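You operate a simulated robot arm through the tools that you are given. There is no shell and no other tool.

Carry out the task below with a simulated robot arm. There is one attempt and no reset: what you move stays moved.

JOB
Oil the rusty nut on block B, then slacken it.
Fine: the block stays clamped; can and spanner go back. Set down upright: green oil can.

The check looks at the end state, three seconds after you hand in, the way a careful person would. Anything else that was tipped, shoved, dropped, spilled or broken makes it a failure.

ROBOT AND FRAMES
A 7-joint arm with a two-finger parallel gripper, fixed in place. Base frame: the origin is at the foot of the arm, x ahead of it, y to its left, z up; the work surface is at about z = 0. Units: cm, rad, N and s.
With the tool pointing down near the work surface it reaches from about 26 to 68 cm from the base axis. Its first joint turns from -2.897 to 2.897 rad. Payload 2.5 kg.
Tool frame: the origin (TCP) lies between the finger pads and is the grasp point; the fingertips stand 3 cm ahead of it; z points along the fingers, y is the line along which they close. Largest opening 9.4 cm; finger width 2.8, thickness 1; the body of the gripper, 5 by 9.6 cm, starts 5.5 cm behind the TCP.
Orientation is that of the tool frame in the base frame, as a unit quaternion [x, y, z, w]. With the fingers straight down and closing along the base's y, the tool's x points along the base's -x, its y along +y and its z along -z.

CONTROLS
- The arm moves only by the tool jog_arm. Its argument "targets" is text: rows parted by semicolons, each of 6 numbers parted by spaces: the shift along the tool's x, y, z in units of 200 mm (1.0 is 200 mm), then the turn, a rotation vector about the tool's x, y, z in units of 90 degrees (1.0 is 90 degrees). In form: x y z ax ay az; .... A call has 1 to 20 rows; each row is the pose to reach, as a shift and turn from the pose commanded when the call began, along the tool's axes at that moment. "hand" is the opening, from 0 (shut) to 1 (fully open), set as the call begins (left out, the last holds). A call with a number of a shift or a turn outside -1 to 1 is refused whole. A row lasts 0.2 s, in which the tool goes at most 5 cm and 0.15 rad; a call with a longer step from one row to the next is refused whole, and so is a gripper value outside its range. Where a pose cannot be reached the arm comes as near as it can. A force on the tool above 40 N (or 10 N above the force at the start of the call, whichever is more), or a blocked arm, ends the call early, and 0.2 s more pass. Each finger travels about 7.2 cm/s and halts on what it meets, pressing with about 32 N; the grip force reading is that of the motor and also rises with nothing between the fingers. The clock runs only during rows and for 0.2 s after the last one: add rows that repeat a pose to give the fingers time. It gives the time, the measured TCP pose, the force on the tool (base axes), the opening and the grip force at its end, in the units of the frame above (readings bear some noise), with the torque about the TCP (base axes, N m) and any sound that the robot's microphone picked up.
- Cameras (640 x 400 px; columns grow to the right, rows downward): "scene" is fixed at [39.89, -50.13, 59.04]; the picture's right is [0.99, 0.16, 0.00], its down [0.13, -0.81, -0.57] and it looks along [-0.09, 0.56, -0.82] (base axes); focal length 214 px, centre (320, 200). "wrist" rides on the gripper at [7.6, 1.4, -10.3] in the tool frame; the picture's right is [-0.18, 0.98, 0.00], its down [-0.75, -0.14, -0.64] and it looks along [-0.63, -0.12, 0.77] (tool axes); focal length 243 px, centre (320, 200). There is no depth. A picture from a camera that has moved, and an enlarged one, comes with that camera's place and axes in the base frame and with its lens.
- grab_frame(camera): a new picture of that camera. The clock stands still meanwhile.
- zoom(camera, box): a new picture of the part [left, top, right, bottom] of that camera's present view, enlarged. The clock stands still meanwhile.
- sign_off(): hands the job in; it is judged then, once.

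Places have to be worked out from the pictures, the camera data and where the tool is seen. Open the gripper and draw the arm clear of the work before you hand the job in, unless the task says otherwise.

The tools are called after "Call:" as name(argument=value, ...) on one line, values as JSON. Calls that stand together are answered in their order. jog_arm: Moves the arm, as the interface text tells. Its arguments: {"type":"object","properties":{"targets":{"type":"string"},"hand":{"type":"number"}},"required":["targets"]} The other tools are called the same way: grab_frame (camera) takes a picture; zoom (camera, box) takes an enlarged picture of a part of a camera's view; sign_off () hands the job in.

At the start:

```text
clock: 0.0
tool_pos: [24.98, -31.26, 37.43]
orientation: [0.0, 1.0, 0.0, 0.0]
contact_force: [-0.6, -0.6, 0.1]
moment: [-0.01, 0.01, -0.01]
width: 9.39
finger_force: 0.0
```

scene: 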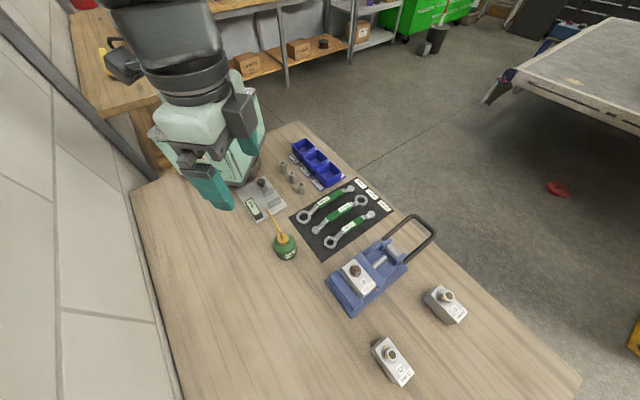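
wrist: 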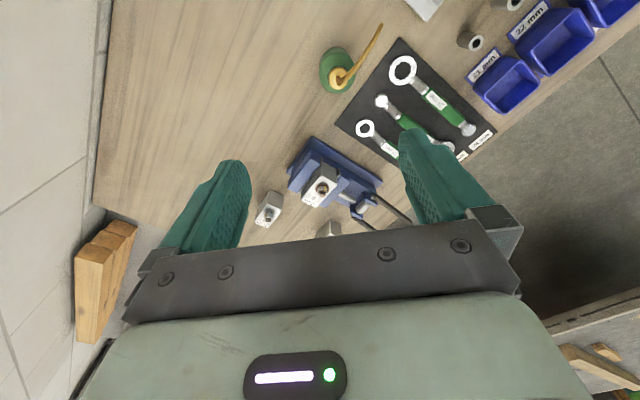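

I start by looking closely at the bench: the vise, blocks, oil can and spanners.

Call:
zoom(camera="scene", box=[300, 200, 480, 312])

Call:
zoom(camera="scene", box=[220, 130, 400, 262])

Call:
zoom(camera="scene", box=[340, 270, 480, 390])

Call:
zoom(camera="wrist", box=[230, 20, 530, 240])

```text
3.56 times, centred on (390, 256) of scene
camera zoom: at [39.89, -50.13, 59.04], right [0.99, 0.16, 0.0], down [0.13, -0.81, -0.57], along [-0.09, 0.56, -0.82], focal length 763 px, centre (71, 1)
```

zoom: 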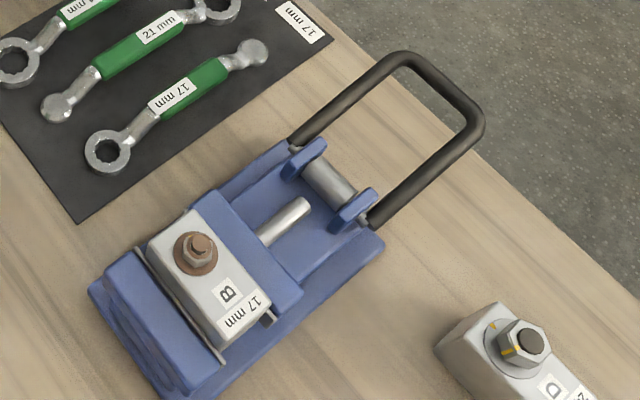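

```text
3.03 times, centred on (310, 196) of scene
camera zoom: at [39.89, -50.13, 59.04], right [0.99, 0.16, 0.0], down [0.13, -0.81, -0.57], along [-0.09, 0.56, -0.82], focal length 650 px, centre (350, 212)
```

zoom: 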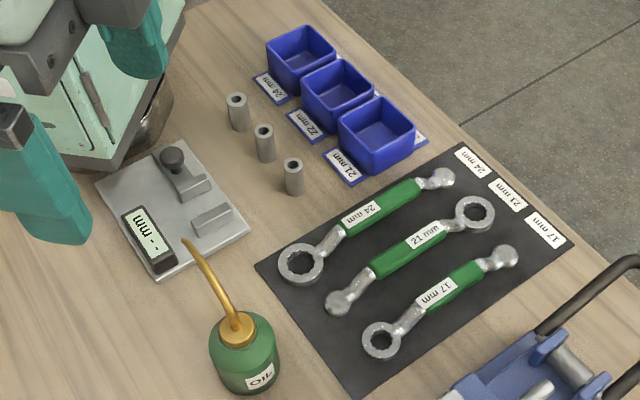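

```text
3.33 times, centred on (410, 330) of scene
camera zoom: at [39.89, -50.13, 59.04], right [0.99, 0.16, 0.0], down [0.13, -0.81, -0.57], along [-0.09, 0.56, -0.82], focal length 715 px, centre (20, -233)
```

zoom: 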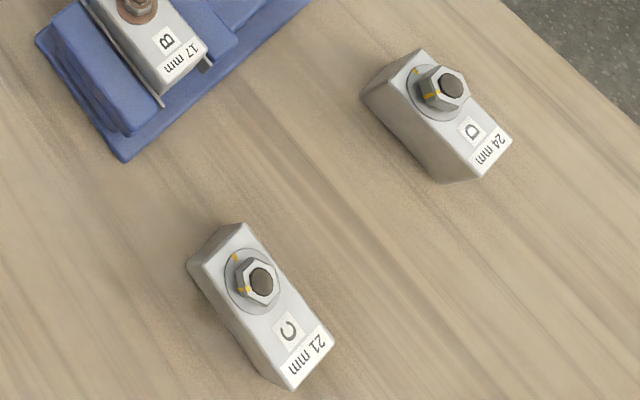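

```text
1.82 times, centred on (380, 130) of wrist
camera zoom: at [17.45, -29.87, 47.72], right [0.18, 0.98, 0.0], down [0.75, -0.14, 0.64], along [0.63, -0.12, -0.77], focal length 441 px, centre (211, 327)
```

zoom: 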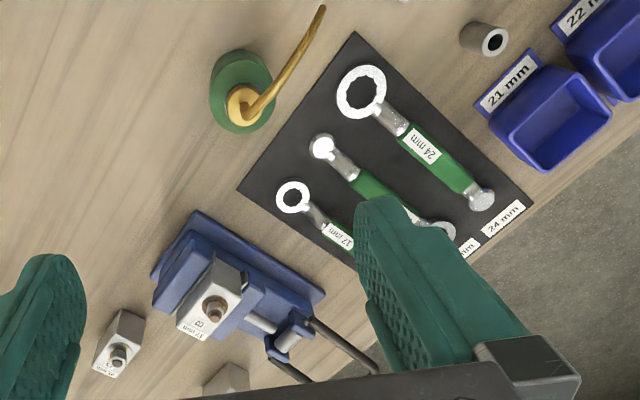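

The rusty nut on block B is 17 mm and sits at about (45.5, -34.8, 10.7). The can is near (27, -29), with its spout pointing back toward the base, and the 17 mm ring end is near (38.8, -24.8). I move the wrist camera closer to view the nut.

Call:
jog_arm(targets="-0.075 -0.015 0.1 0 0 0; -0.15 -0.03 0.2 0 0 0; -0.225 -0.045 0.3 0 0 0; -0.3 -0.06 0.4 0 0 0; -0.375 -0.075 0.5 0 0 0; -0.45 -0.087 0.62 0 0 0; -0.45 -0.087 0.62 0 0 0", hand=1)

```text
clock: 1.6
tool_pos: [34.14, -32.95, 25.23]
orientation: [0.0, 1.0, 0.0, 0.0]
contact_force: [0.1, -0.6, -0.6]
moment: [0.03, -0.01, -0.02]
width: 9.38
finger_force: 0.1
```

The arm is above the vise, so I take a wrist picture and zoom in on the nut.

Call:
grab_frame(camera="wrist")

Call:
zoom(camera="wrist", box=[240, 140, 400, 240])

Call:
zoom(camera="scene", box=[240, 190, 340, 265])

```text
taken
camera wrist: at [26.47, -31.53, 35.42], right [0.18, 0.98, 0.0], down [0.75, -0.14, 0.64], along [0.63, -0.12, -0.77], focal length 243 px, centre (320, 200)
```

wrist: 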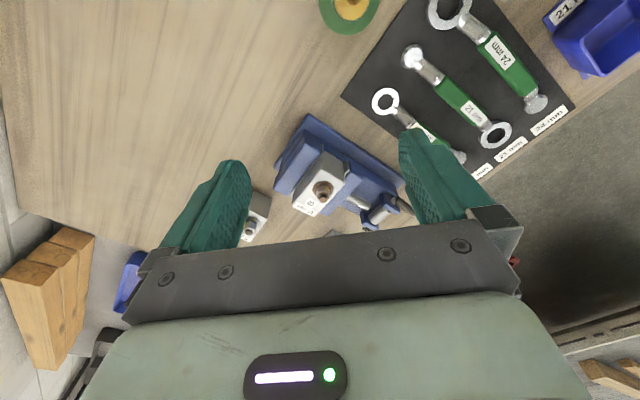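

```text
4.00 times, centred on (320, 190) of wrist
camera zoom: at [26.47, -31.53, 35.42], right [0.18, 0.98, 0.0], down [0.75, -0.14, 0.64], along [0.63, -0.12, -0.77], focal length 970 px, centre (320, 240)
```

zoom: 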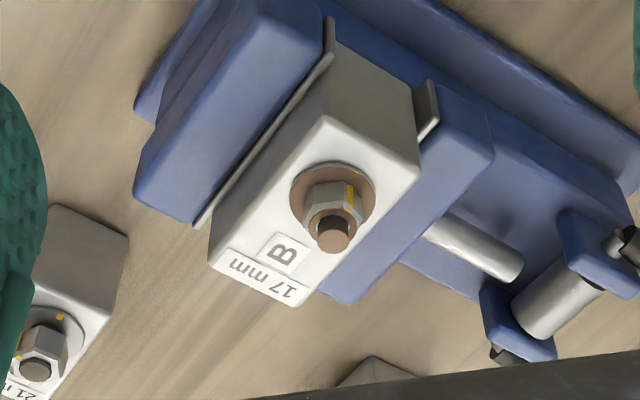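

```text
5.33 times, centred on (290, 228) of scene
camera zoom: at [39.89, -50.13, 59.04], right [0.99, 0.16, 0.0], down [0.13, -0.81, -0.57], along [-0.09, 0.56, -0.82], focal length 1144 px, centre (480, 53)
```

zoom: 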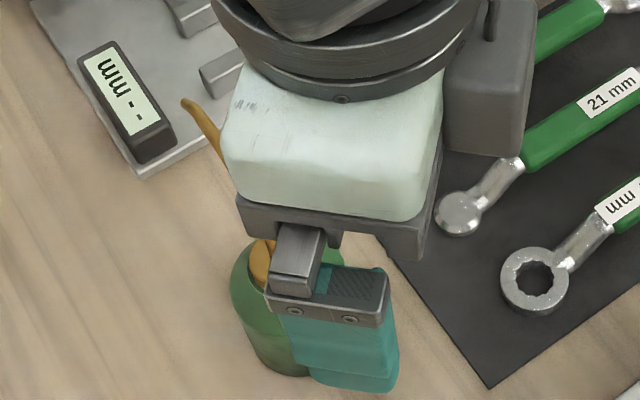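

The nut is on a rusted washer with a yellow paint mark, at about (45.4, -34.7), with its washer at z≈10 and the bolt top at z≈12. Next I check the gripper shape, and whether the wrist camera has a body, before planning the can grasp.

Call:
zoom(camera="scene", box=[190, 100, 370, 270])

Call:
zoom(camera="wrist", box=[360, 60, 520, 170])

```text
2.35 times, centred on (280, 185) of scene
camera zoom: at [39.89, -50.13, 59.04], right [0.99, 0.16, 0.0], down [0.13, -0.81, -0.57], along [-0.09, 0.56, -0.82], focal length 505 px, centre (414, 235)
```

zoom: 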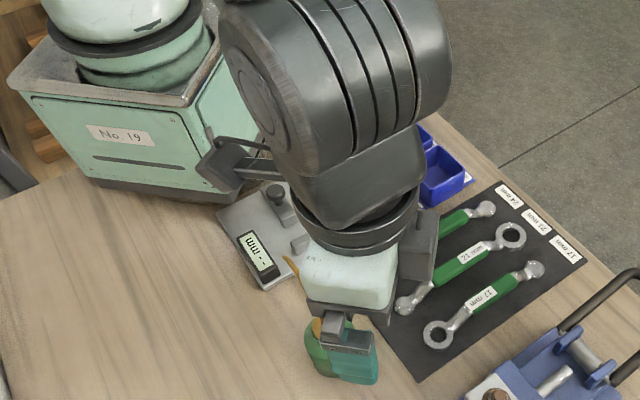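

```text
3.64 times, centred on (440, 115) of wrist
camera zoom: at [26.47, -31.53, 35.42], right [0.18, 0.98, 0.0], down [0.75, -0.14, 0.64], along [0.63, -0.12, -0.77], focal length 882 px, centre (-116, 509)
```

zoom: 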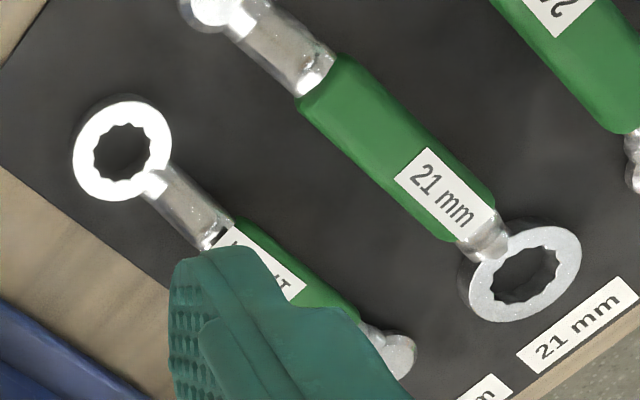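

The camera has a body on a bracket, so I have to keep the spout clear of it. Next I go to the base side, turn the tool so the camera looks radially outward, and inspect the can up close.

Call:
jog_arm(targets="0.09 0.075 0 0 0 0.065; 0.18 0.15 0 0 0 0.13; 0.27 0.225 0 0 0 0.195; 0.36 0.3 0 0 0 0.26; 0.45 0.375 0 0 0 0.325; 0.54 0.45 0 0 0 0.39; 0.63 0.525 0 0 0 0.455; 0.72 0.6 0 0 0 0.52; 0.72 0.6 0 0 0 0.52", hand=1)

Call:
grab_frame(camera="wrist")

Call:
grab_frame(camera="scene")

```text
clock: 3.6
tool_pos: [19.44, -20.9, 25.14]
orientation: [0.397, 0.918, 0.0, -0.001]
contact_force: [0.1, -0.9, 0.0]
moment: [0.0, 0.0, 0.0]
width: 9.41
finger_force: 0.1
```

```text
taken
camera wrist: at [15.43, -14.45, 35.4], right [0.84, 0.54, 0.0], down [0.41, -0.65, 0.64], along [0.35, -0.54, -0.77], focal length 243 px, centre (320, 200)
```

wrist: 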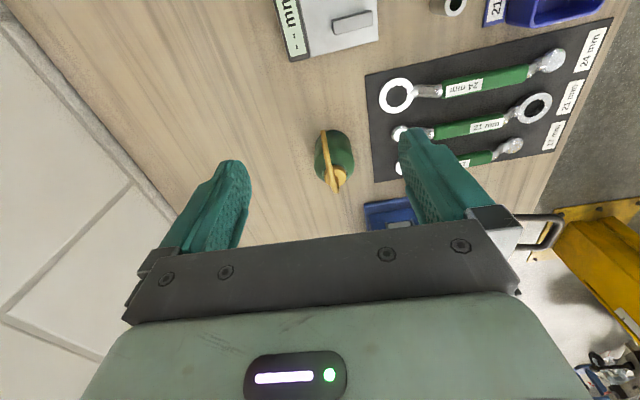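

```text
taken
```

scene: 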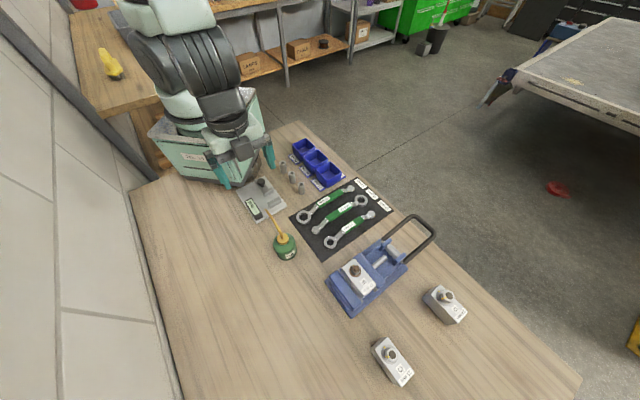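

The can is in clear view of both cameras, so I zoom in on it.

Call:
zoom(camera="wrist", box=[290, 110, 390, 210])

Call:
zoom(camera="scene", box=[250, 200, 320, 270])

```text
4.00 times, centred on (340, 160) of wrist
camera zoom: at [15.43, -14.45, 35.4], right [0.84, 0.54, 0.0], down [0.41, -0.65, 0.64], along [0.35, -0.54, -0.77], focal length 970 px, centre (240, 360)
```

zoom: 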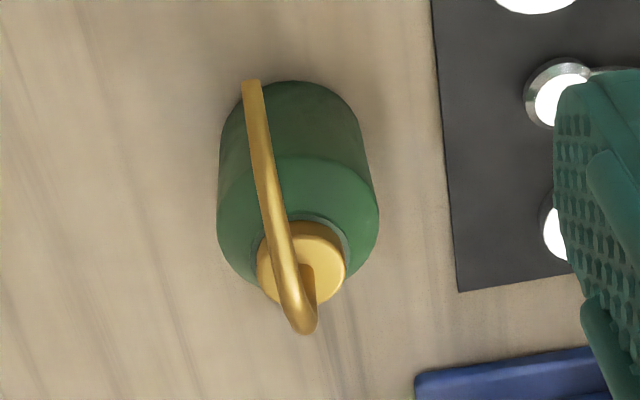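

```text
5.71 times, centred on (285, 235) of scene
camera zoom: at [39.89, -50.13, 59.04], right [0.99, 0.16, 0.0], down [0.13, -0.81, -0.57], along [-0.09, 0.56, -0.82], focal length 1226 px, centre (520, 0)
```

zoom: 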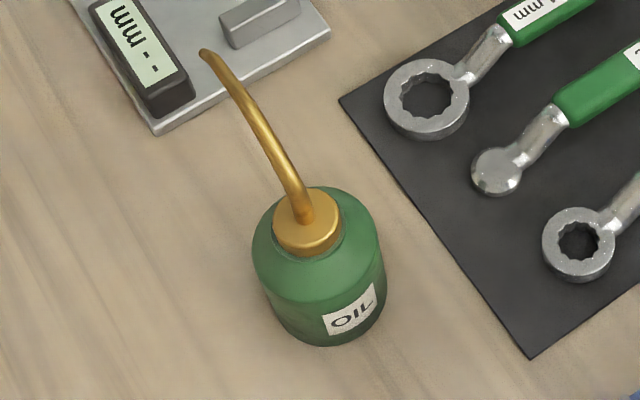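

The can body is about 6 cm across, with its axis near (26.9, -29.0). Its spout rises straight up and arches over, reaching its tip at about (21.2, -23.2, 12.2). A vertical grasp would put the palm into the spout, so I'll grasp from the outer side with the fingers tilted 55° inward. First I take up that pose high above.

Call:
jog_arm(targets="-0.07 0 0.01 0 0.05 0; -0.14 0 0.02 0 0.1 0; -0.21 0 0.03 0 0.16 0; -0.28 0 0.04 0 0.22 0; -0.35 0 0.05 0 0.28 0; -0.42 0 0.06 0 0.34 0; -0.49 0 0.08 0 0.4 0; -0.56 0 0.1 0 0.46 0; -0.63 0 0.13 0 0.53 0; -0.691 -0.003 0.15 0 0.58 0; -0.691 -0.003 0.15 0 0.611 0; -0.691 -0.003 0.15 0 0.611 0", hand=1)

Call:
grab_frame(camera="scene")

Call:
grab_frame(camera="wrist")

```text
clock: 6.2
tool_pos: [28.99, -31.15, 22.12]
orientation: [0.352, 0.814, 0.184, -0.424]
contact_force: [-0.1, -0.7, -0.2]
moment: [0.05, -0.01, 0.01]
width: 9.41
finger_force: 0.0
```

```text
taken
```

scene: 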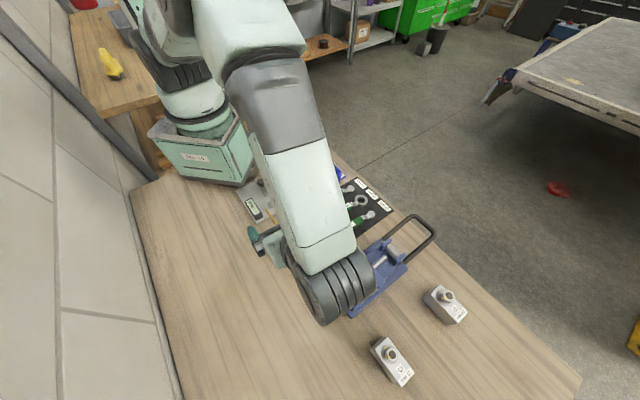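

```text
taken
camera wrist: at [32.81, -33.13, 34.21], right [0.79, 0.6, -0.15], down [0.55, -0.79, -0.25], along [-0.27, 0.11, -0.96], focal length 243 px, centre (320, 200)
```

wrist: 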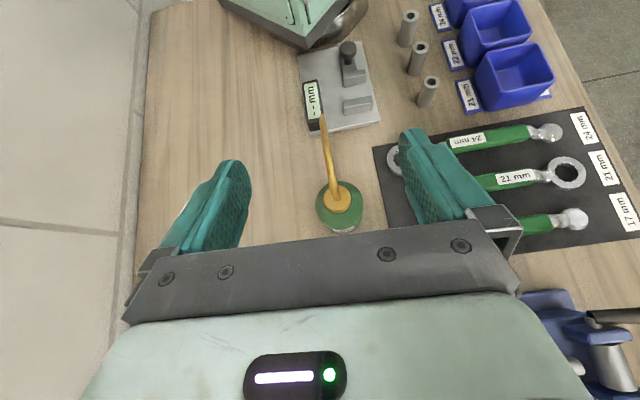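

The wrist camera now looks straight down on the can. I zoom in to refine the can axis and the spout direction.

Call:
zoom(camera="wrist", box=[280, 100, 400, 240])

```text
2.86 times, centred on (340, 170) of wrist
camera zoom: at [32.81, -33.13, 34.21], right [0.79, 0.6, -0.15], down [0.55, -0.79, -0.25], along [-0.27, 0.11, -0.96], focal length 693 px, centre (263, 286)
```

zoom: 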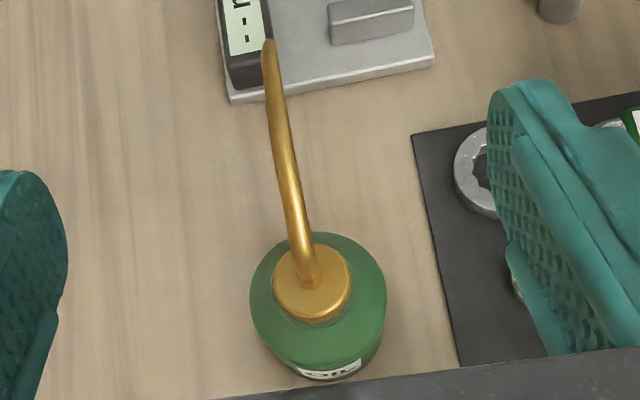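

I refine the can axis to (27.05, -28.85), and the tool is laterally centred on it to within 2 mm. I descend straight down, 3 cm behind the axis, to z≈6 and then check.

Call:
jog_arm(targets="-0.066 0 0.046 0 0 0; -0.131 0.001 0.092 0 0 0; -0.197 0.002 0.138 0 0 0; -0.262 0.003 0.184 0 0 0; -0.328 0.004 0.23 0 0 0; -0.393 0.005 0.276 0 0 0; -0.459 0.006 0.322 0 0 0; -0.524 0.007 0.367 0 0 0; -0.59 0.008 0.413 0 0 0; -0.656 0.008 0.46 0 0 0; -0.656 0.008 0.46 0 0 0", hand=1)

Call:
grab_frame(camera="wrist")

Call:
grab_frame(camera="scene")

```text
clock: 8.6
tool_pos: [29.22, -31.0, 5.94]
orientation: [0.353, 0.814, 0.183, -0.423]
contact_force: [0.4, 0.4, 0.2]
moment: [0.02, 0.01, -0.01]
width: 9.4
finger_force: 0.1
```

```text
taken
camera wrist: at [32.95, -33.02, 18.11], right [0.79, 0.6, -0.15], down [0.55, -0.79, -0.25], along [-0.27, 0.11, -0.96], focal length 243 px, centre (320, 200)
```

wrist: 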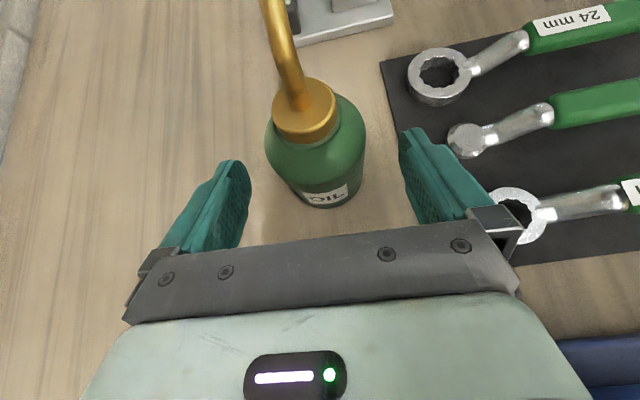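

```text
taken
```

scene: 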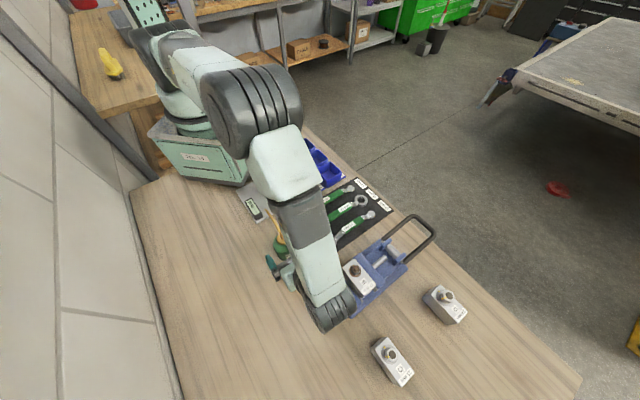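

The can is centred between the fingers, and its predicted and observed pixels agree. I go down to z=4 and then forward 3 cm so the pads straddle the body.

Call:
jog_arm(targets="-0.041 0 0.029 0 0 0; -0.082 0 0.057 0 0 0; -0.052 -0.002 0.1 0 0 0; -0.022 -0.004 0.142 0 0 0; 0.005 -0.004 0.181 0 0 0; 0.005 -0.004 0.181 0 0 0", hand=1)

Call:
grab_frame(camera="wrist")

Call:
zoom(camera="scene", box=[230, 190, 360, 290])

```text
clock: 10.0
tool_pos: [27.06, -28.93, 3.92]
orientation: [0.351, 0.815, 0.183, -0.424]
contact_force: [-0.4, 0.9, -0.7]
moment: [-0.02, 0.02, -0.02]
width: 9.39
finger_force: 0.1
```

```text
taken
camera wrist: at [30.84, -30.83, 16.13], right [0.79, 0.6, -0.15], down [0.55, -0.79, -0.25], along [-0.27, 0.11, -0.96], focal length 243 px, centre (320, 200)
```

wrist: 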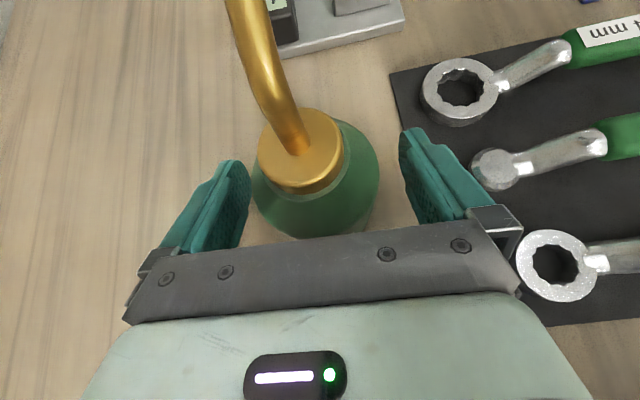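

```text
4.00 times, centred on (295, 240) of scene
camera zoom: at [39.89, -50.13, 59.04], right [0.99, 0.16, 0.0], down [0.13, -0.81, -0.57], along [-0.09, 0.56, -0.82], focal length 858 px, centre (420, 40)
```

zoom: 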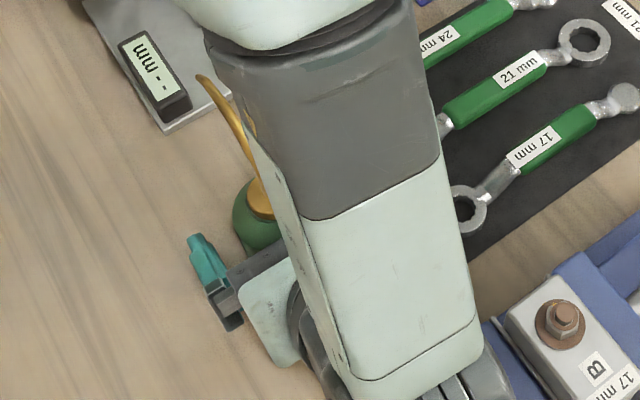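

The pads straddle the can body, and the TCP reads (27.06, -28.93, 3.92), right on the axis. I close the gripper.

Call:
jog_arm(targets="0 0 0 0 0 0; 0 0 0 0 0 0; 0 0 0 0 0 0; 0 0 0 0 0 0", hand=0)

Call:
grab_frame(camera="wrist")

```text
clock: 11.0
tool_pos: [26.98, -28.82, 3.88]
orientation: [0.352, 0.814, 0.183, -0.424]
contact_force: [1.3, 0.7, 2.9]
moment: [-0.08, 0.04, -0.01]
width: 6.06
finger_force: 32.0
```

```text
taken
camera wrist: at [30.84, -30.83, 16.13], right [0.79, 0.6, -0.15], down [0.55, -0.79, -0.25], along [-0.27, 0.11, -0.96], focal length 243 px, centre (320, 200)
```

wrist: 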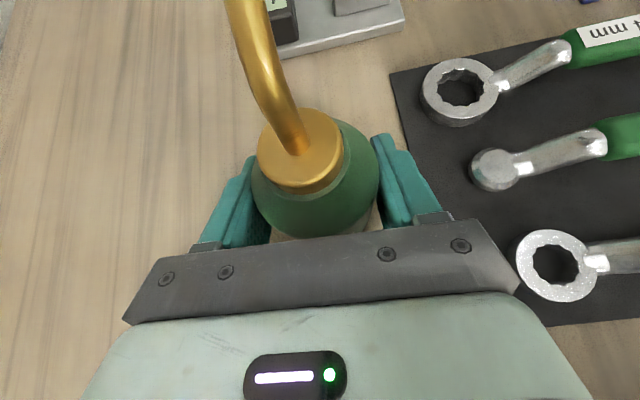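

The grip is firm at 6.06 cm wide. I record the grasp pose (27.02, -28.87, 3.9) for putting the can back, then lift straight up 18 cm.

Call:
jog_arm(targets="0.03 0 -0.021 0 0 0; 0.08 0 -0.056 0 0 0; 0.14 0 -0.098 0 0 0; 0.21 0 -0.147 0 0 0; 0.28 0 -0.196 0 0 0; 0.35 0 -0.245 0 0 0; 0.42 0 -0.294 0 0 0; 0.49 0 -0.343 0 0 0; 0.56 0 -0.392 0 0 0; 0.63 0 -0.441 0 0 0; 0.7 0 -0.49 0 0 0; 0.737 0 -0.516 0 0 0; 0.737 0 -0.516 0 0 0", hand=0)

Call:
grab_frame(camera="wrist")

Call:
grab_frame(camera="scene")

```text
clock: 13.8
tool_pos: [27.03, -28.8, 22.0]
orientation: [0.352, 0.814, 0.183, -0.424]
contact_force: [0.0, 0.1, -3.0]
moment: [0.0, 0.01, 0.01]
width: 6.01
finger_force: 32.3
```

```text
taken
camera wrist: at [30.91, -30.82, 34.15], right [0.79, 0.6, -0.15], down [0.55, -0.79, -0.25], along [-0.27, 0.11, -0.96], focal length 243 px, centre (320, 200)
```

wrist: 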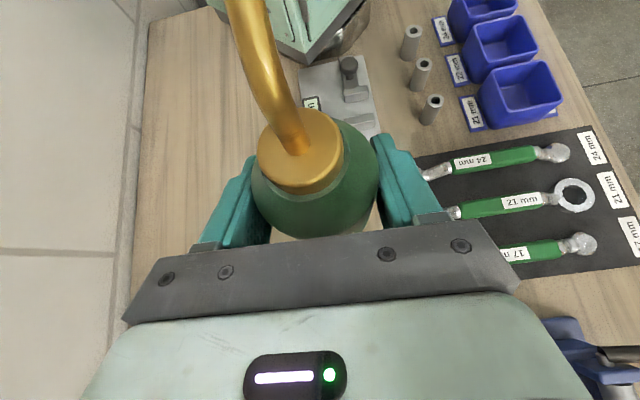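

```text
taken
```

scene: 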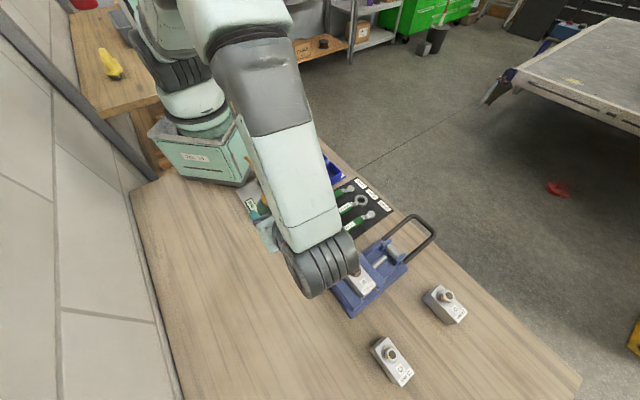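

The can is lifted cleanly, about 3 N in weight and not tilted. Now I carry it upright over the vise and swing it about the vertical, so the spout will point back over the nut from the far (+x, +y) side and the scene camera keeps a clear view.

Call:
jog_arm(targets="-0.031 0.062 -0.057 0.053 0 -0.037; -0.062 0.124 -0.114 0.107 0 -0.075; -0.093 0.186 -0.17 0.16 0 -0.112; -0.124 0.249 -0.227 0.213 0 -0.149; -0.155 0.311 -0.284 0.266 0 -0.187; -0.186 0.373 -0.341 0.32 0 -0.224; -0.217 0.435 -0.398 0.373 0 -0.262", hand=0)

Call:
grab_frame(camera="scene")

```text
clock: 15.4
tool_pos: [39.38, -29.27, 23.07]
orientation: [0.043, 0.886, 0.023, -0.462]
contact_force: [-0.2, 0.7, -3.6]
moment: [-0.02, 0.0, 0.01]
width: 6.05
finger_force: 32.2
```

```text
taken
```

scene: 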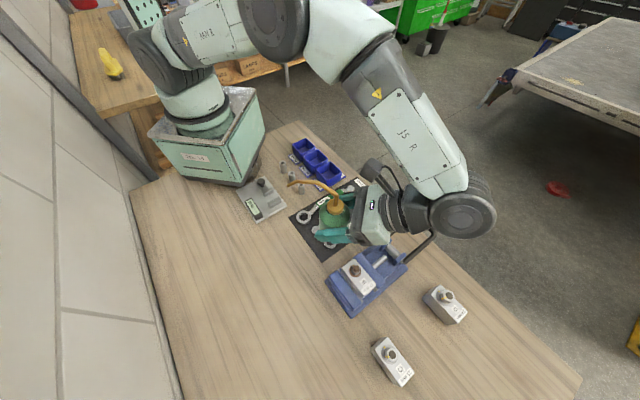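

The can is upright in view and the tip offset I predicted matches its pixel. I finish the swing to a spout heading of about 215°, with the tip above the nut and the can bottom at z≈16.

Call:
jog_arm(targets="-0.06 0.005 -0.053 0.046 0 -0.032; -0.12 0.01 -0.105 0.093 0 -0.065; -0.181 0.015 -0.158 0.139 0 -0.097; -0.241 0.02 -0.211 0.186 0 -0.13; -0.301 0.025 -0.264 0.232 0 -0.162; -0.361 0.03 -0.316 0.278 0 -0.195; -0.422 0.035 -0.369 0.325 0 -0.227; -0.482 0.04 -0.422 0.371 0 -0.26; -0.482 0.04 -0.422 0.371 0 -0.26", hand=0)

Call:
grab_frame(camera="scene")

Call:
grab_frame(camera="wrist")

```text
clock: 17.4
tool_pos: [52.08, -29.91, 19.91]
orientation: [-0.268, 0.846, -0.139, -0.441]
contact_force: [0.2, -0.3, -3.7]
moment: [0.0, -0.03, -0.02]
width: 6.06
finger_force: 31.4
```

```text
taken
```

scene: 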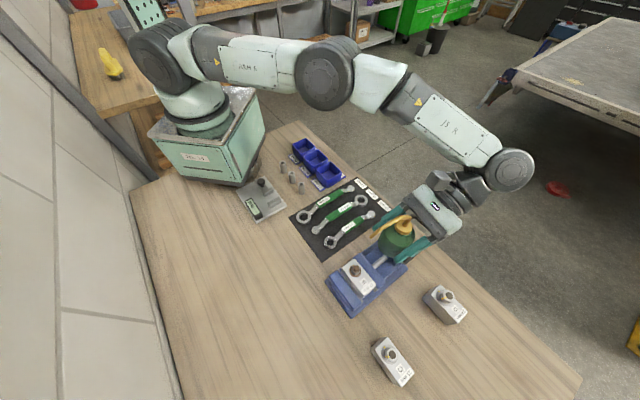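

```text
taken
camera wrist: at [54.55, -26.37, 32.15], right [-0.48, 0.86, -0.15], down [0.86, 0.44, -0.25], along [-0.15, -0.25, -0.96], focal length 243 px, centre (320, 200)
```

wrist: 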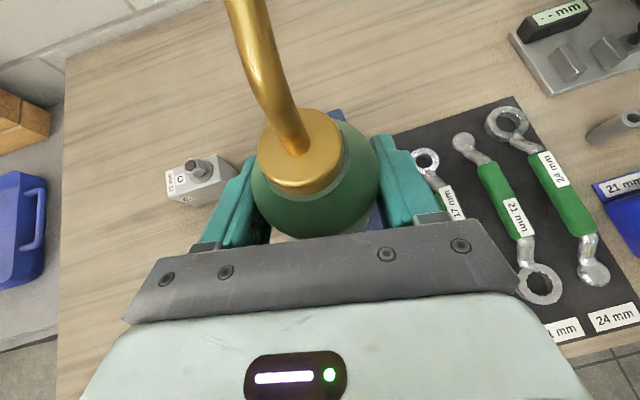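

Good pose. I zoom in on the scene view to compare the spout tip with the nut.

Call:
zoom(camera="scene", box=[310, 200, 440, 310])

```text
3.64 times, centred on (375, 255) of scene
camera zoom: at [39.89, -50.13, 59.04], right [0.99, 0.16, 0.0], down [0.13, -0.81, -0.57], along [-0.09, 0.56, -0.82], focal length 780 px, centre (120, 0)
```

zoom: 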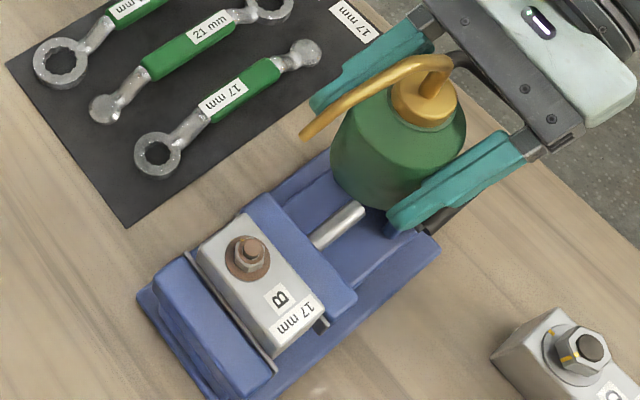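

The spout tip sits over the nut, at about (45.4, -34.9) against the nut's (45.4, -34.7). I tilt in small steps about the tip while lowering it, and listen. First step is 20°.

Call:
jog_arm(targets="-0.0297 0 -0.0215 0 -0.0556 0; -0.0551 0 -0.0417 0 -0.1111 0; -0.0762 0 -0.0605 0 -0.1667 0; -0.0933 0 -0.0773 0 -0.2222 0; -0.0933 0 -0.0773 0 -0.2222 0", hand=0)

Call:
zoom(camera="scene", box=[310, 200, 440, 310])

```text
clock: 18.6
tool_pos: [53.92, -28.56, 19.53]
orientation: [-0.287, 0.91, -0.091, -0.287]
contact_force: [-0.3, -0.4, -3.6]
moment: [-0.01, -0.02, -0.01]
width: 6.08
finger_force: 31.8
```

```text
3.64 times, centred on (375, 255) of scene
camera zoom: at [39.89, -50.13, 59.04], right [0.99, 0.16, 0.0], down [0.13, -0.81, -0.57], along [-0.09, 0.56, -0.82], focal length 780 px, centre (120, 0)
```

zoom: 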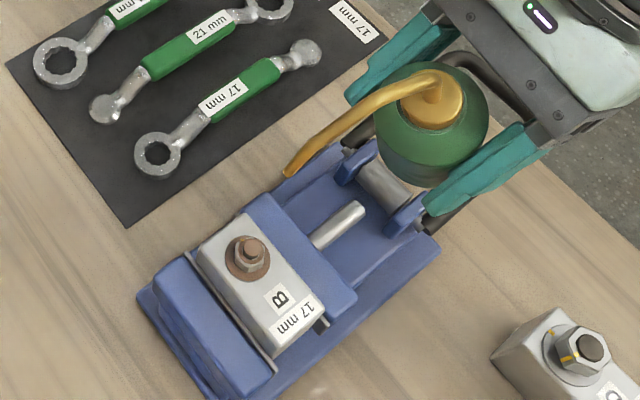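

The tip stays over the nut, at about (45.5, -35.0, 24.3). I correct it 2–3 mm in +y, tilt to 40° and lower the tip to about z 19.

Call:
jog_arm(targets="-0.026 0.004 0.003 0 -0.0556 0; -0.049 0.008 0.006 0 -0.1111 0; -0.068 0.013 0.009 0 -0.1667 0; -0.0827 0.013 0.018 0 -0.2222 0; -0.0827 0.013 0.018 0 -0.2222 0", hand=0)

Call:
zoom(camera="scene", box=[310, 200, 440, 310])

```text
clock: 19.8
tool_pos: [54.81, -27.64, 18.05]
orientation: [-0.298, 0.946, -0.039, -0.124]
contact_force: [-0.7, 0.0, -2.7]
moment: [0.0, 0.03, 0.01]
width: 6.06
finger_force: 32.0
```

```text
3.64 times, centred on (375, 255) of scene
camera zoom: at [39.89, -50.13, 59.04], right [0.99, 0.16, 0.0], down [0.13, -0.81, -0.57], along [-0.09, 0.56, -0.82], focal length 780 px, centre (120, 0)
```

zoom: 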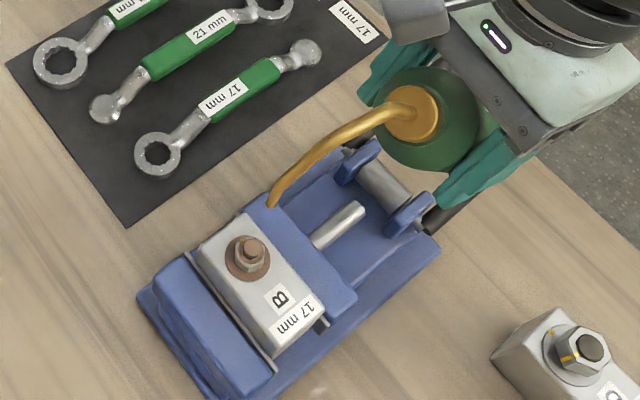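

The tip is now at about (45.4, -34.6, 19), right over the nut, with no drip sound yet. I go on to 55° with the tip at z≈15.5.

Call:
jog_arm(targets="-0.0043 0 0.0078 0 -0.0556 0; -0.0043 0 0.0168 0 -0.1111 0; 0 0 0.0274 0 -0.1667 0; 0 0 0.0274 0 -0.1667 0", hand=0)

Call:
zoom(camera="scene", box=[310, 200, 440, 310])

```text
clock: 20.8
tool_pos: [54.46, -27.73, 17.73]
orientation: [-0.302, 0.953, 0.001, 0.001]
contact_force: [-0.9, 0.1, -4.1]
moment: [0.0, 0.0, -0.02]
width: 6.06
finger_force: 32.1
```

```text
3.64 times, centred on (375, 255) of scene
camera zoom: at [39.89, -50.13, 59.04], right [0.99, 0.16, 0.0], down [0.13, -0.81, -0.57], along [-0.09, 0.56, -0.82], focal length 780 px, centre (120, 0)
```

zoom: 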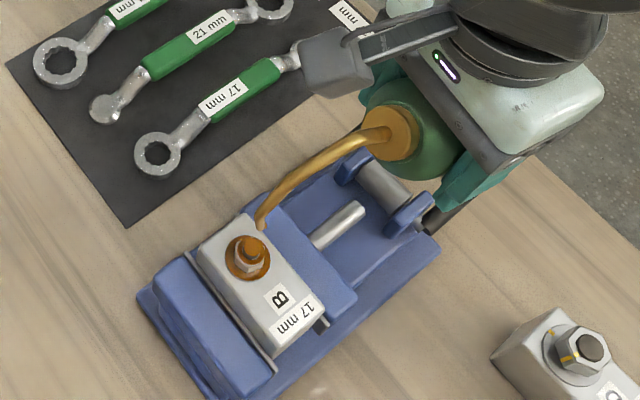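

The nut and washer have changed to a wet, amber look, so oil is reaching the nut. I look closer before deciding whether to hold the pour.

Call:
zoom(camera="scene", box=[335, 250, 385, 290])

```text
10.00 times, centred on (360, 270) of scene
camera zoom: at [39.89, -50.13, 59.04], right [0.99, 0.16, 0.0], down [0.13, -0.81, -0.57], along [-0.09, 0.56, -0.82], focal length 2145 px, centre (-80, -500)
```

zoom: 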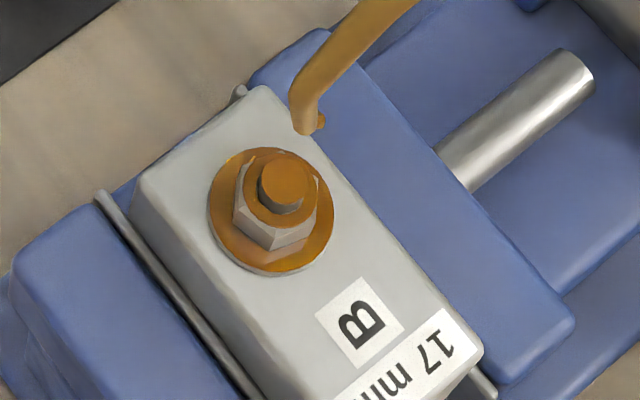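

The bolt, nut top and washer are wet, and a drop hangs at the tip. I hold just a moment longer with the tip above the nut.

Call:
jog_arm(targets="0 0 0 0 0 0; 0 0 0 0 0 0", hand=0)

Call:
zoom(camera="scene", box=[335, 250, 385, 290])

```text
clock: 21.4
tool_pos: [54.49, -27.71, 17.63]
orientation: [-0.301, 0.954, 0.0, 0.001]
contact_force: [-0.5, -0.8, -2.7]
moment: [0.0, 0.03, -0.01]
width: 6.09
finger_force: 31.9
```

```text
10.00 times, centred on (360, 270) of scene
camera zoom: at [39.89, -50.13, 59.04], right [0.99, 0.16, 0.0], down [0.13, -0.81, -0.57], along [-0.09, 0.56, -0.82], focal length 2145 px, centre (-80, -500)
```

zoom: 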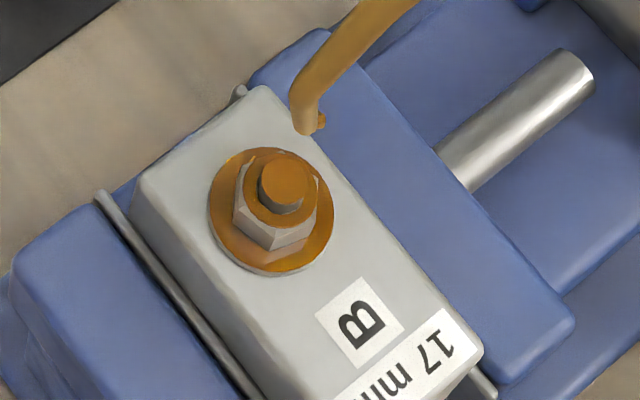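

The nut is thoroughly wetted and nothing has run onto the block. I untilt while keeping the tip above the nut so any last drop lands there.

Call:
jog_arm(targets="-0.0069 0 -0.009 0 0.0556 0; -0.0093 0 -0.0177 0 0.1111 0; -0.0072 0 -0.0264 0 0.1667 0; -0.0006 0 -0.0454 0 0.2222 0; -0.0006 0 -0.0454 0 0.2222 0", hand=0)

Call:
zoom(camera="scene", box=[310, 200, 440, 310])

```text
clock: 22.6
tool_pos: [54.63, -27.71, 18.43]
orientation: [-0.296, 0.939, -0.052, -0.166]
contact_force: [-0.5, 0.7, -3.8]
moment: [-0.01, -0.02, -0.02]
width: 6.05
finger_force: 32.0
```

```text
3.64 times, centred on (375, 255) of scene
camera zoom: at [39.89, -50.13, 59.04], right [0.99, 0.16, 0.0], down [0.13, -0.81, -0.57], along [-0.09, 0.56, -0.82], focal length 780 px, centre (120, 0)
```

zoom: 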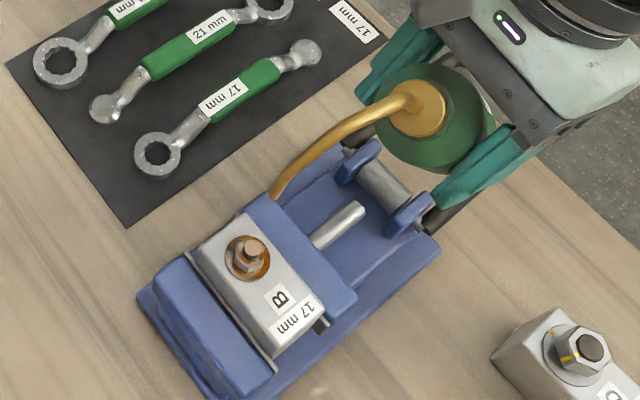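

The tint looks a little different now, so I zoom in on the nut to see how much oil stays on it.

Call:
zoom(camera="scene", box=[335, 250, 385, 290])

```text
10.00 times, centred on (360, 270) of scene
camera zoom: at [39.89, -50.13, 59.04], right [0.99, 0.16, 0.0], down [0.13, -0.81, -0.57], along [-0.09, 0.56, -0.82], focal length 2145 px, centre (-80, -500)
```

zoom: 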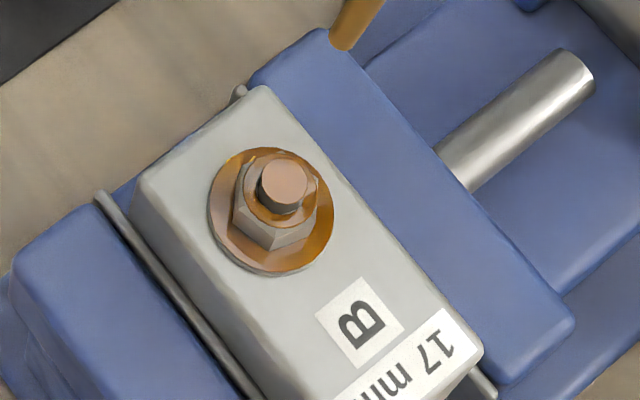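

The washer and nut still show amber wet film. I bring the can fully upright, rising as I go, and will check the nut again once the can's influence on the light is gone.

Call:
jog_arm(targets="0.0154 0 -0.0102 0 0.0556 0; 0.0352 0 -0.0199 0 0.1111 0; 0.0596 0 -0.0297 0 0.1667 0; 0.0884 0 -0.0398 0 0.2222 0; 0.1216 0 -0.0507 0 0.2778 0; 0.154 0 -0.0486 0 0.3333 0; 0.1906 0 -0.048 0 0.3889 0; 0.1906 0 -0.048 0 0.3889 0", hand=0)

Call:
zoom(camera="scene", box=[310, 200, 440, 310])

Call:
zoom(camera="scene", box=[335, 250, 385, 290])

```text
clock: 24.4
tool_pos: [51.85, -29.6, 20.61]
orientation: [-0.267, 0.846, -0.138, -0.44]
contact_force: [0.5, -0.4, -3.1]
moment: [-0.03, 0.0, -0.03]
width: 6.06
finger_force: 31.8
```

```text
3.64 times, centred on (375, 255) of scene
camera zoom: at [39.89, -50.13, 59.04], right [0.99, 0.16, 0.0], down [0.13, -0.81, -0.57], along [-0.09, 0.56, -0.82], focal length 780 px, centre (120, 0)
```

zoom: 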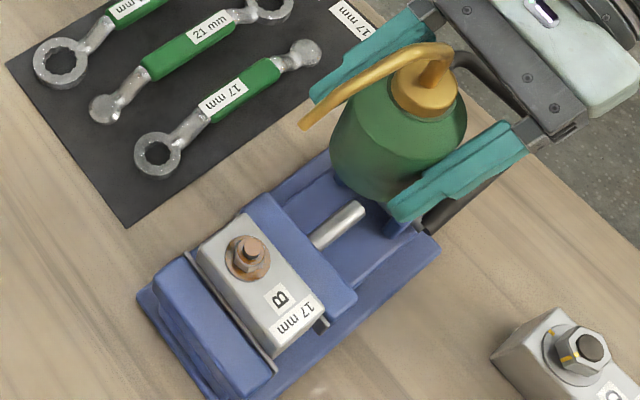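

```text
10.00 times, centred on (360, 270) of scene
camera zoom: at [39.89, -50.13, 59.04], right [0.99, 0.16, 0.0], down [0.13, -0.81, -0.57], along [-0.09, 0.56, -0.82], focal length 2145 px, centre (-80, -500)
```

zoom: 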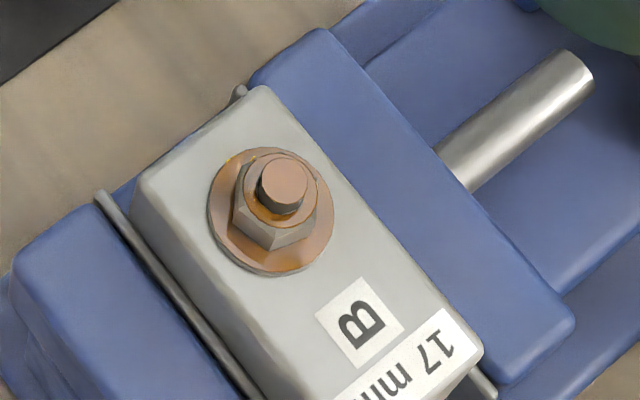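

Away from the brass, the nut and washer still look glossy and wet compared with the dull rust before, and nothing has run onto the block. I carry the can back upright by reversing the path, first half now.

Call:
jog_arm(targets="0.048 0.046 0.043 -0.046 0 0.032; 0.096 0.093 0.085 -0.093 0 0.065; 0.145 0.139 0.128 -0.139 0 0.097; 0.193 0.186 0.17 -0.186 0 0.13; 0.241 0.232 0.213 -0.232 0 0.162; 0.29 0.278 0.255 -0.278 0 0.195; 0.338 0.325 0.298 -0.325 0 0.227; 0.386 0.371 0.3405 -0.371 0 0.26; 0.386 0.371 0.3405 -0.371 0 0.26", hand=0)

Call:
zoom(camera="scene", box=[335, 250, 385, 290])

Call:
grab_frame(camera="scene")

```text
clock: 26.4
tool_pos: [39.57, -29.24, 23.03]
orientation: [0.045, 0.886, 0.024, -0.461]
contact_force: [0.1, 0.3, -2.7]
moment: [0.03, 0.01, 0.0]
width: 6.05
finger_force: 31.9
```

```text
10.00 times, centred on (360, 270) of scene
camera zoom: at [39.89, -50.13, 59.04], right [0.99, 0.16, 0.0], down [0.13, -0.81, -0.57], along [-0.09, 0.56, -0.82], focal length 2145 px, centre (-80, -500)
```

zoom: 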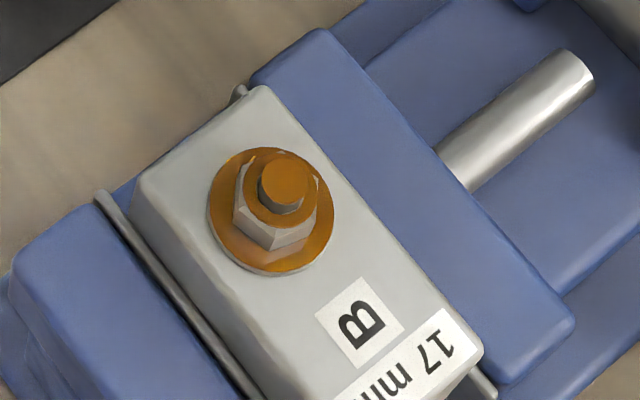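

```text
taken
```

scene: 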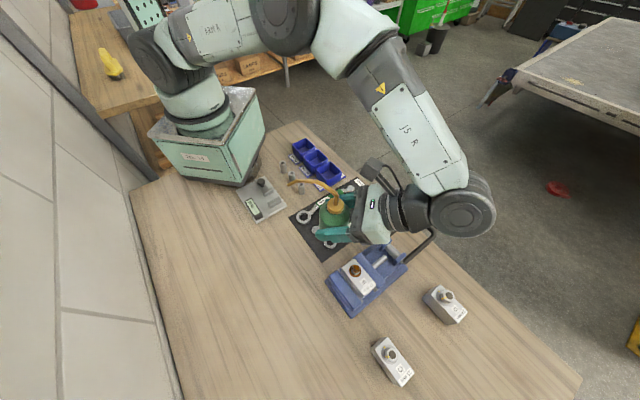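

With the can away the nut, bolt and washer are clearly coated in amber oil, and the block is clean. I continue back to the point above the can's original place.

Call:
jog_arm(targets="0.04 -0.005 0.068 -0.047 0 0.033; 0.079 -0.011 0.135 -0.093 0 0.065; 0.119 -0.016 0.203 -0.14 0 0.098; 0.159 -0.022 0.27 -0.187 0 0.131; 0.198 -0.027 0.338 -0.233 0 0.163; 0.238 -0.032 0.405 -0.28 0 0.196; 0.277 -0.038 0.473 -0.326 0 0.229; 0.317 -0.043 0.54 -0.373 0 0.2615; 0.317 -0.043 0.54 -0.373 0 0.2615", hand=0)

Call:
grab_frame(camera="wrist")

```text
clock: 28.4
tool_pos: [26.78, -28.82, 22.23]
orientation: [0.352, 0.814, 0.184, -0.424]
contact_force: [0.2, 0.1, -4.1]
moment: [-0.01, 0.02, 0.01]
width: 6.07
finger_force: 31.8
```

```text
taken
camera wrist: at [30.7, -30.89, 34.31], right [0.79, 0.6, -0.15], down [0.55, -0.8, -0.25], along [-0.27, 0.11, -0.96], focal length 243 px, centre (320, 200)
```

wrist: 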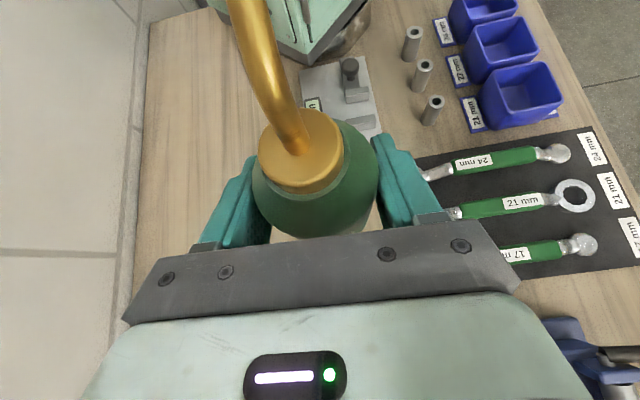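

I'm above the original spot, with the camera pose within 2 mm of the lift pose. I lower 17 cm, with a small correction, and then finish gently.

Call:
jog_arm(targets="-0.05 0.001 0.035 0 0 0; -0.115 0.002 0.08 0 0 0; -0.18 0.003 0.125 0 0 0; -0.25 0.004 0.174 0 0 0; -0.32 0.005 0.223 0 0 0; -0.39 0.006 0.2715 0 0 0; -0.46 0.007 0.32 0 0 0; -0.53 0.007 0.369 0 0 0; -0.6 0.007 0.418 0 0 0; -0.66 0.007 0.4595 0 0 0; -0.706 0.007 0.4915 0 0 0; -0.706 0.007 0.4915 0 0 0", hand=0)

Call:
grab_frame(camera="wrist")

```text
clock: 31.0
tool_pos: [27.07, -28.69, 4.94]
orientation: [0.352, 0.815, 0.183, -0.423]
contact_force: [-0.1, 0.1, -4.4]
moment: [-0.03, -0.02, -0.01]
width: 6.02
finger_force: 32.5
```

```text
taken
camera wrist: at [30.98, -30.8, 16.99], right [0.79, 0.6, -0.15], down [0.55, -0.79, -0.25], along [-0.27, 0.11, -0.96], focal length 243 px, centre (320, 200)
```

wrist: 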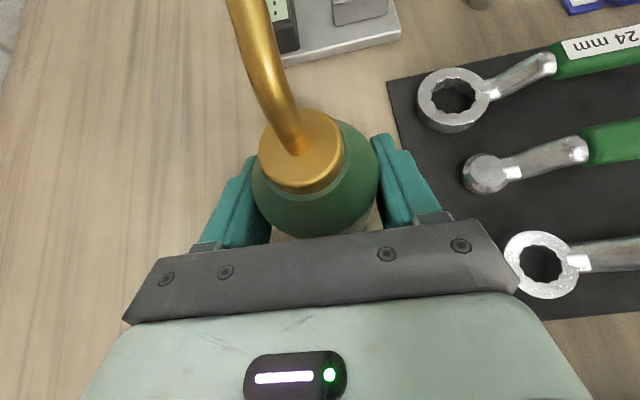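

About 0.9 cm remains to the table. I lower slowly and watch the force for contact.

Call:
jog_arm(targets="-0.01 0 0.007 0 0 0; -0.02 0 0.014 0 0 0; -0.027 0 0.019 0 0 0; -0.032 0 0.0225 0 0 0; -0.032 0 0.0225 0 0 0", hand=0)

```text
clock: 32.2
tool_pos: [27.13, -28.9, 4.11]
orientation: [0.351, 0.814, 0.183, -0.424]
contact_force: [0.1, 0.4, -0.5]
moment: [0.01, -0.09, 0.0]
width: 6.06
finger_force: 31.7
```

The force dropped from about -3.5 N to near 0, so the can is touching the table. I lower one more millimetre and then read.

Call:
jog_arm(targets="-0.002 0 0.0014 0 0 0; -0.004 0 0.0028 0 0 0; -0.004 0 0.0028 0 0 0", hand=0)

Call:
grab_frame(camera="wrist")

```text
clock: 33.0
tool_pos: [27.08, -28.84, 3.94]
orientation: [0.352, 0.814, 0.183, -0.424]
contact_force: [-4.2, -1.6, 18.5]
moment: [0.04, -0.3, -0.01]
width: 6.06
finger_force: 31.6
```

```text
taken
camera wrist: at [30.95, -30.87, 16.19], right [0.79, 0.6, -0.15], down [0.55, -0.79, -0.25], along [-0.27, 0.11, -0.96], focal length 243 px, centre (320, 200)
```

wrist: 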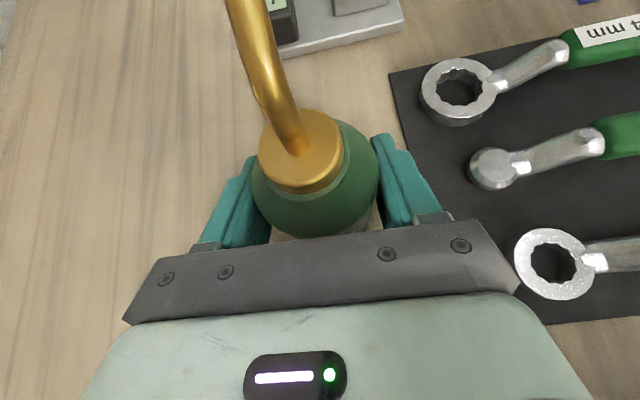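

The can is now pressed with 18 N, so I ease back up 0.6 mm and then open the fingers.

Call:
jog_arm(targets="0.0025 0 -0.0018 0 0 0; 0.003 0 -0.002 0 0 0; 0.003 0 -0.002 0 0 0", hand=0)

```text
clock: 33.8
tool_pos: [27.06, -28.81, 4.0]
orientation: [0.351, 0.815, 0.183, -0.423]
contact_force: [-1.4, -3.2, 9.9]
moment: [0.22, 0.08, 0.02]
width: 6.06
finger_force: 31.9
```

There is still some residual push, so I raise another 0.3 mm.

Call:
jog_arm(targets="0.0012 0 -0.0008 0 0 0; 0.0012 0 -0.0008 0 0 0", hand=0)

```text
clock: 34.4
tool_pos: [27.22, -28.91, 4.12]
orientation: [0.351, 0.815, 0.183, -0.424]
contact_force: [-0.9, -3.4, 4.8]
moment: [0.06, -0.06, 0.01]
width: 6.06
finger_force: 32.5
```

The load is light now at about 5 N, so I open the gripper.

Call:
jog_arm(targets="0 0 0 0 0 0; 0 0 0 0 0 0; 0 0 0 0 0 0; 0 0 0 0 0 0", hand=1)

Call:
grab_frame(camera="wrist")

```text
clock: 35.4
tool_pos: [27.01, -28.7, 4.0]
orientation: [0.352, 0.814, 0.183, -0.424]
contact_force: [0.1, 0.6, -0.5]
moment: [-0.01, 0.01, 0.0]
width: 9.39
finger_force: 0.1
```

```text
taken
camera wrist: at [30.93, -30.86, 16.2], right [0.79, 0.6, -0.15], down [0.55, -0.79, -0.25], along [-0.27, 0.11, -0.96], focal length 243 px, centre (320, 200)
```

wrist: 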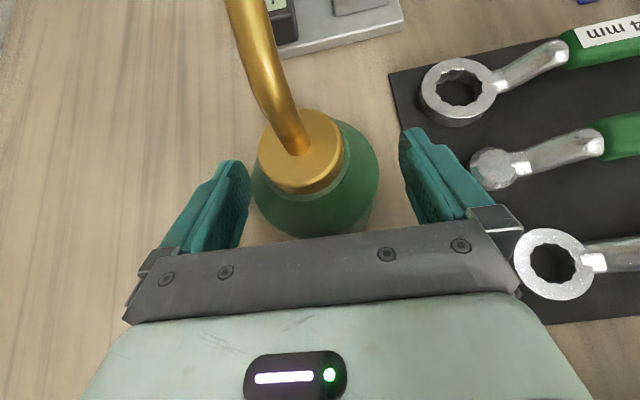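

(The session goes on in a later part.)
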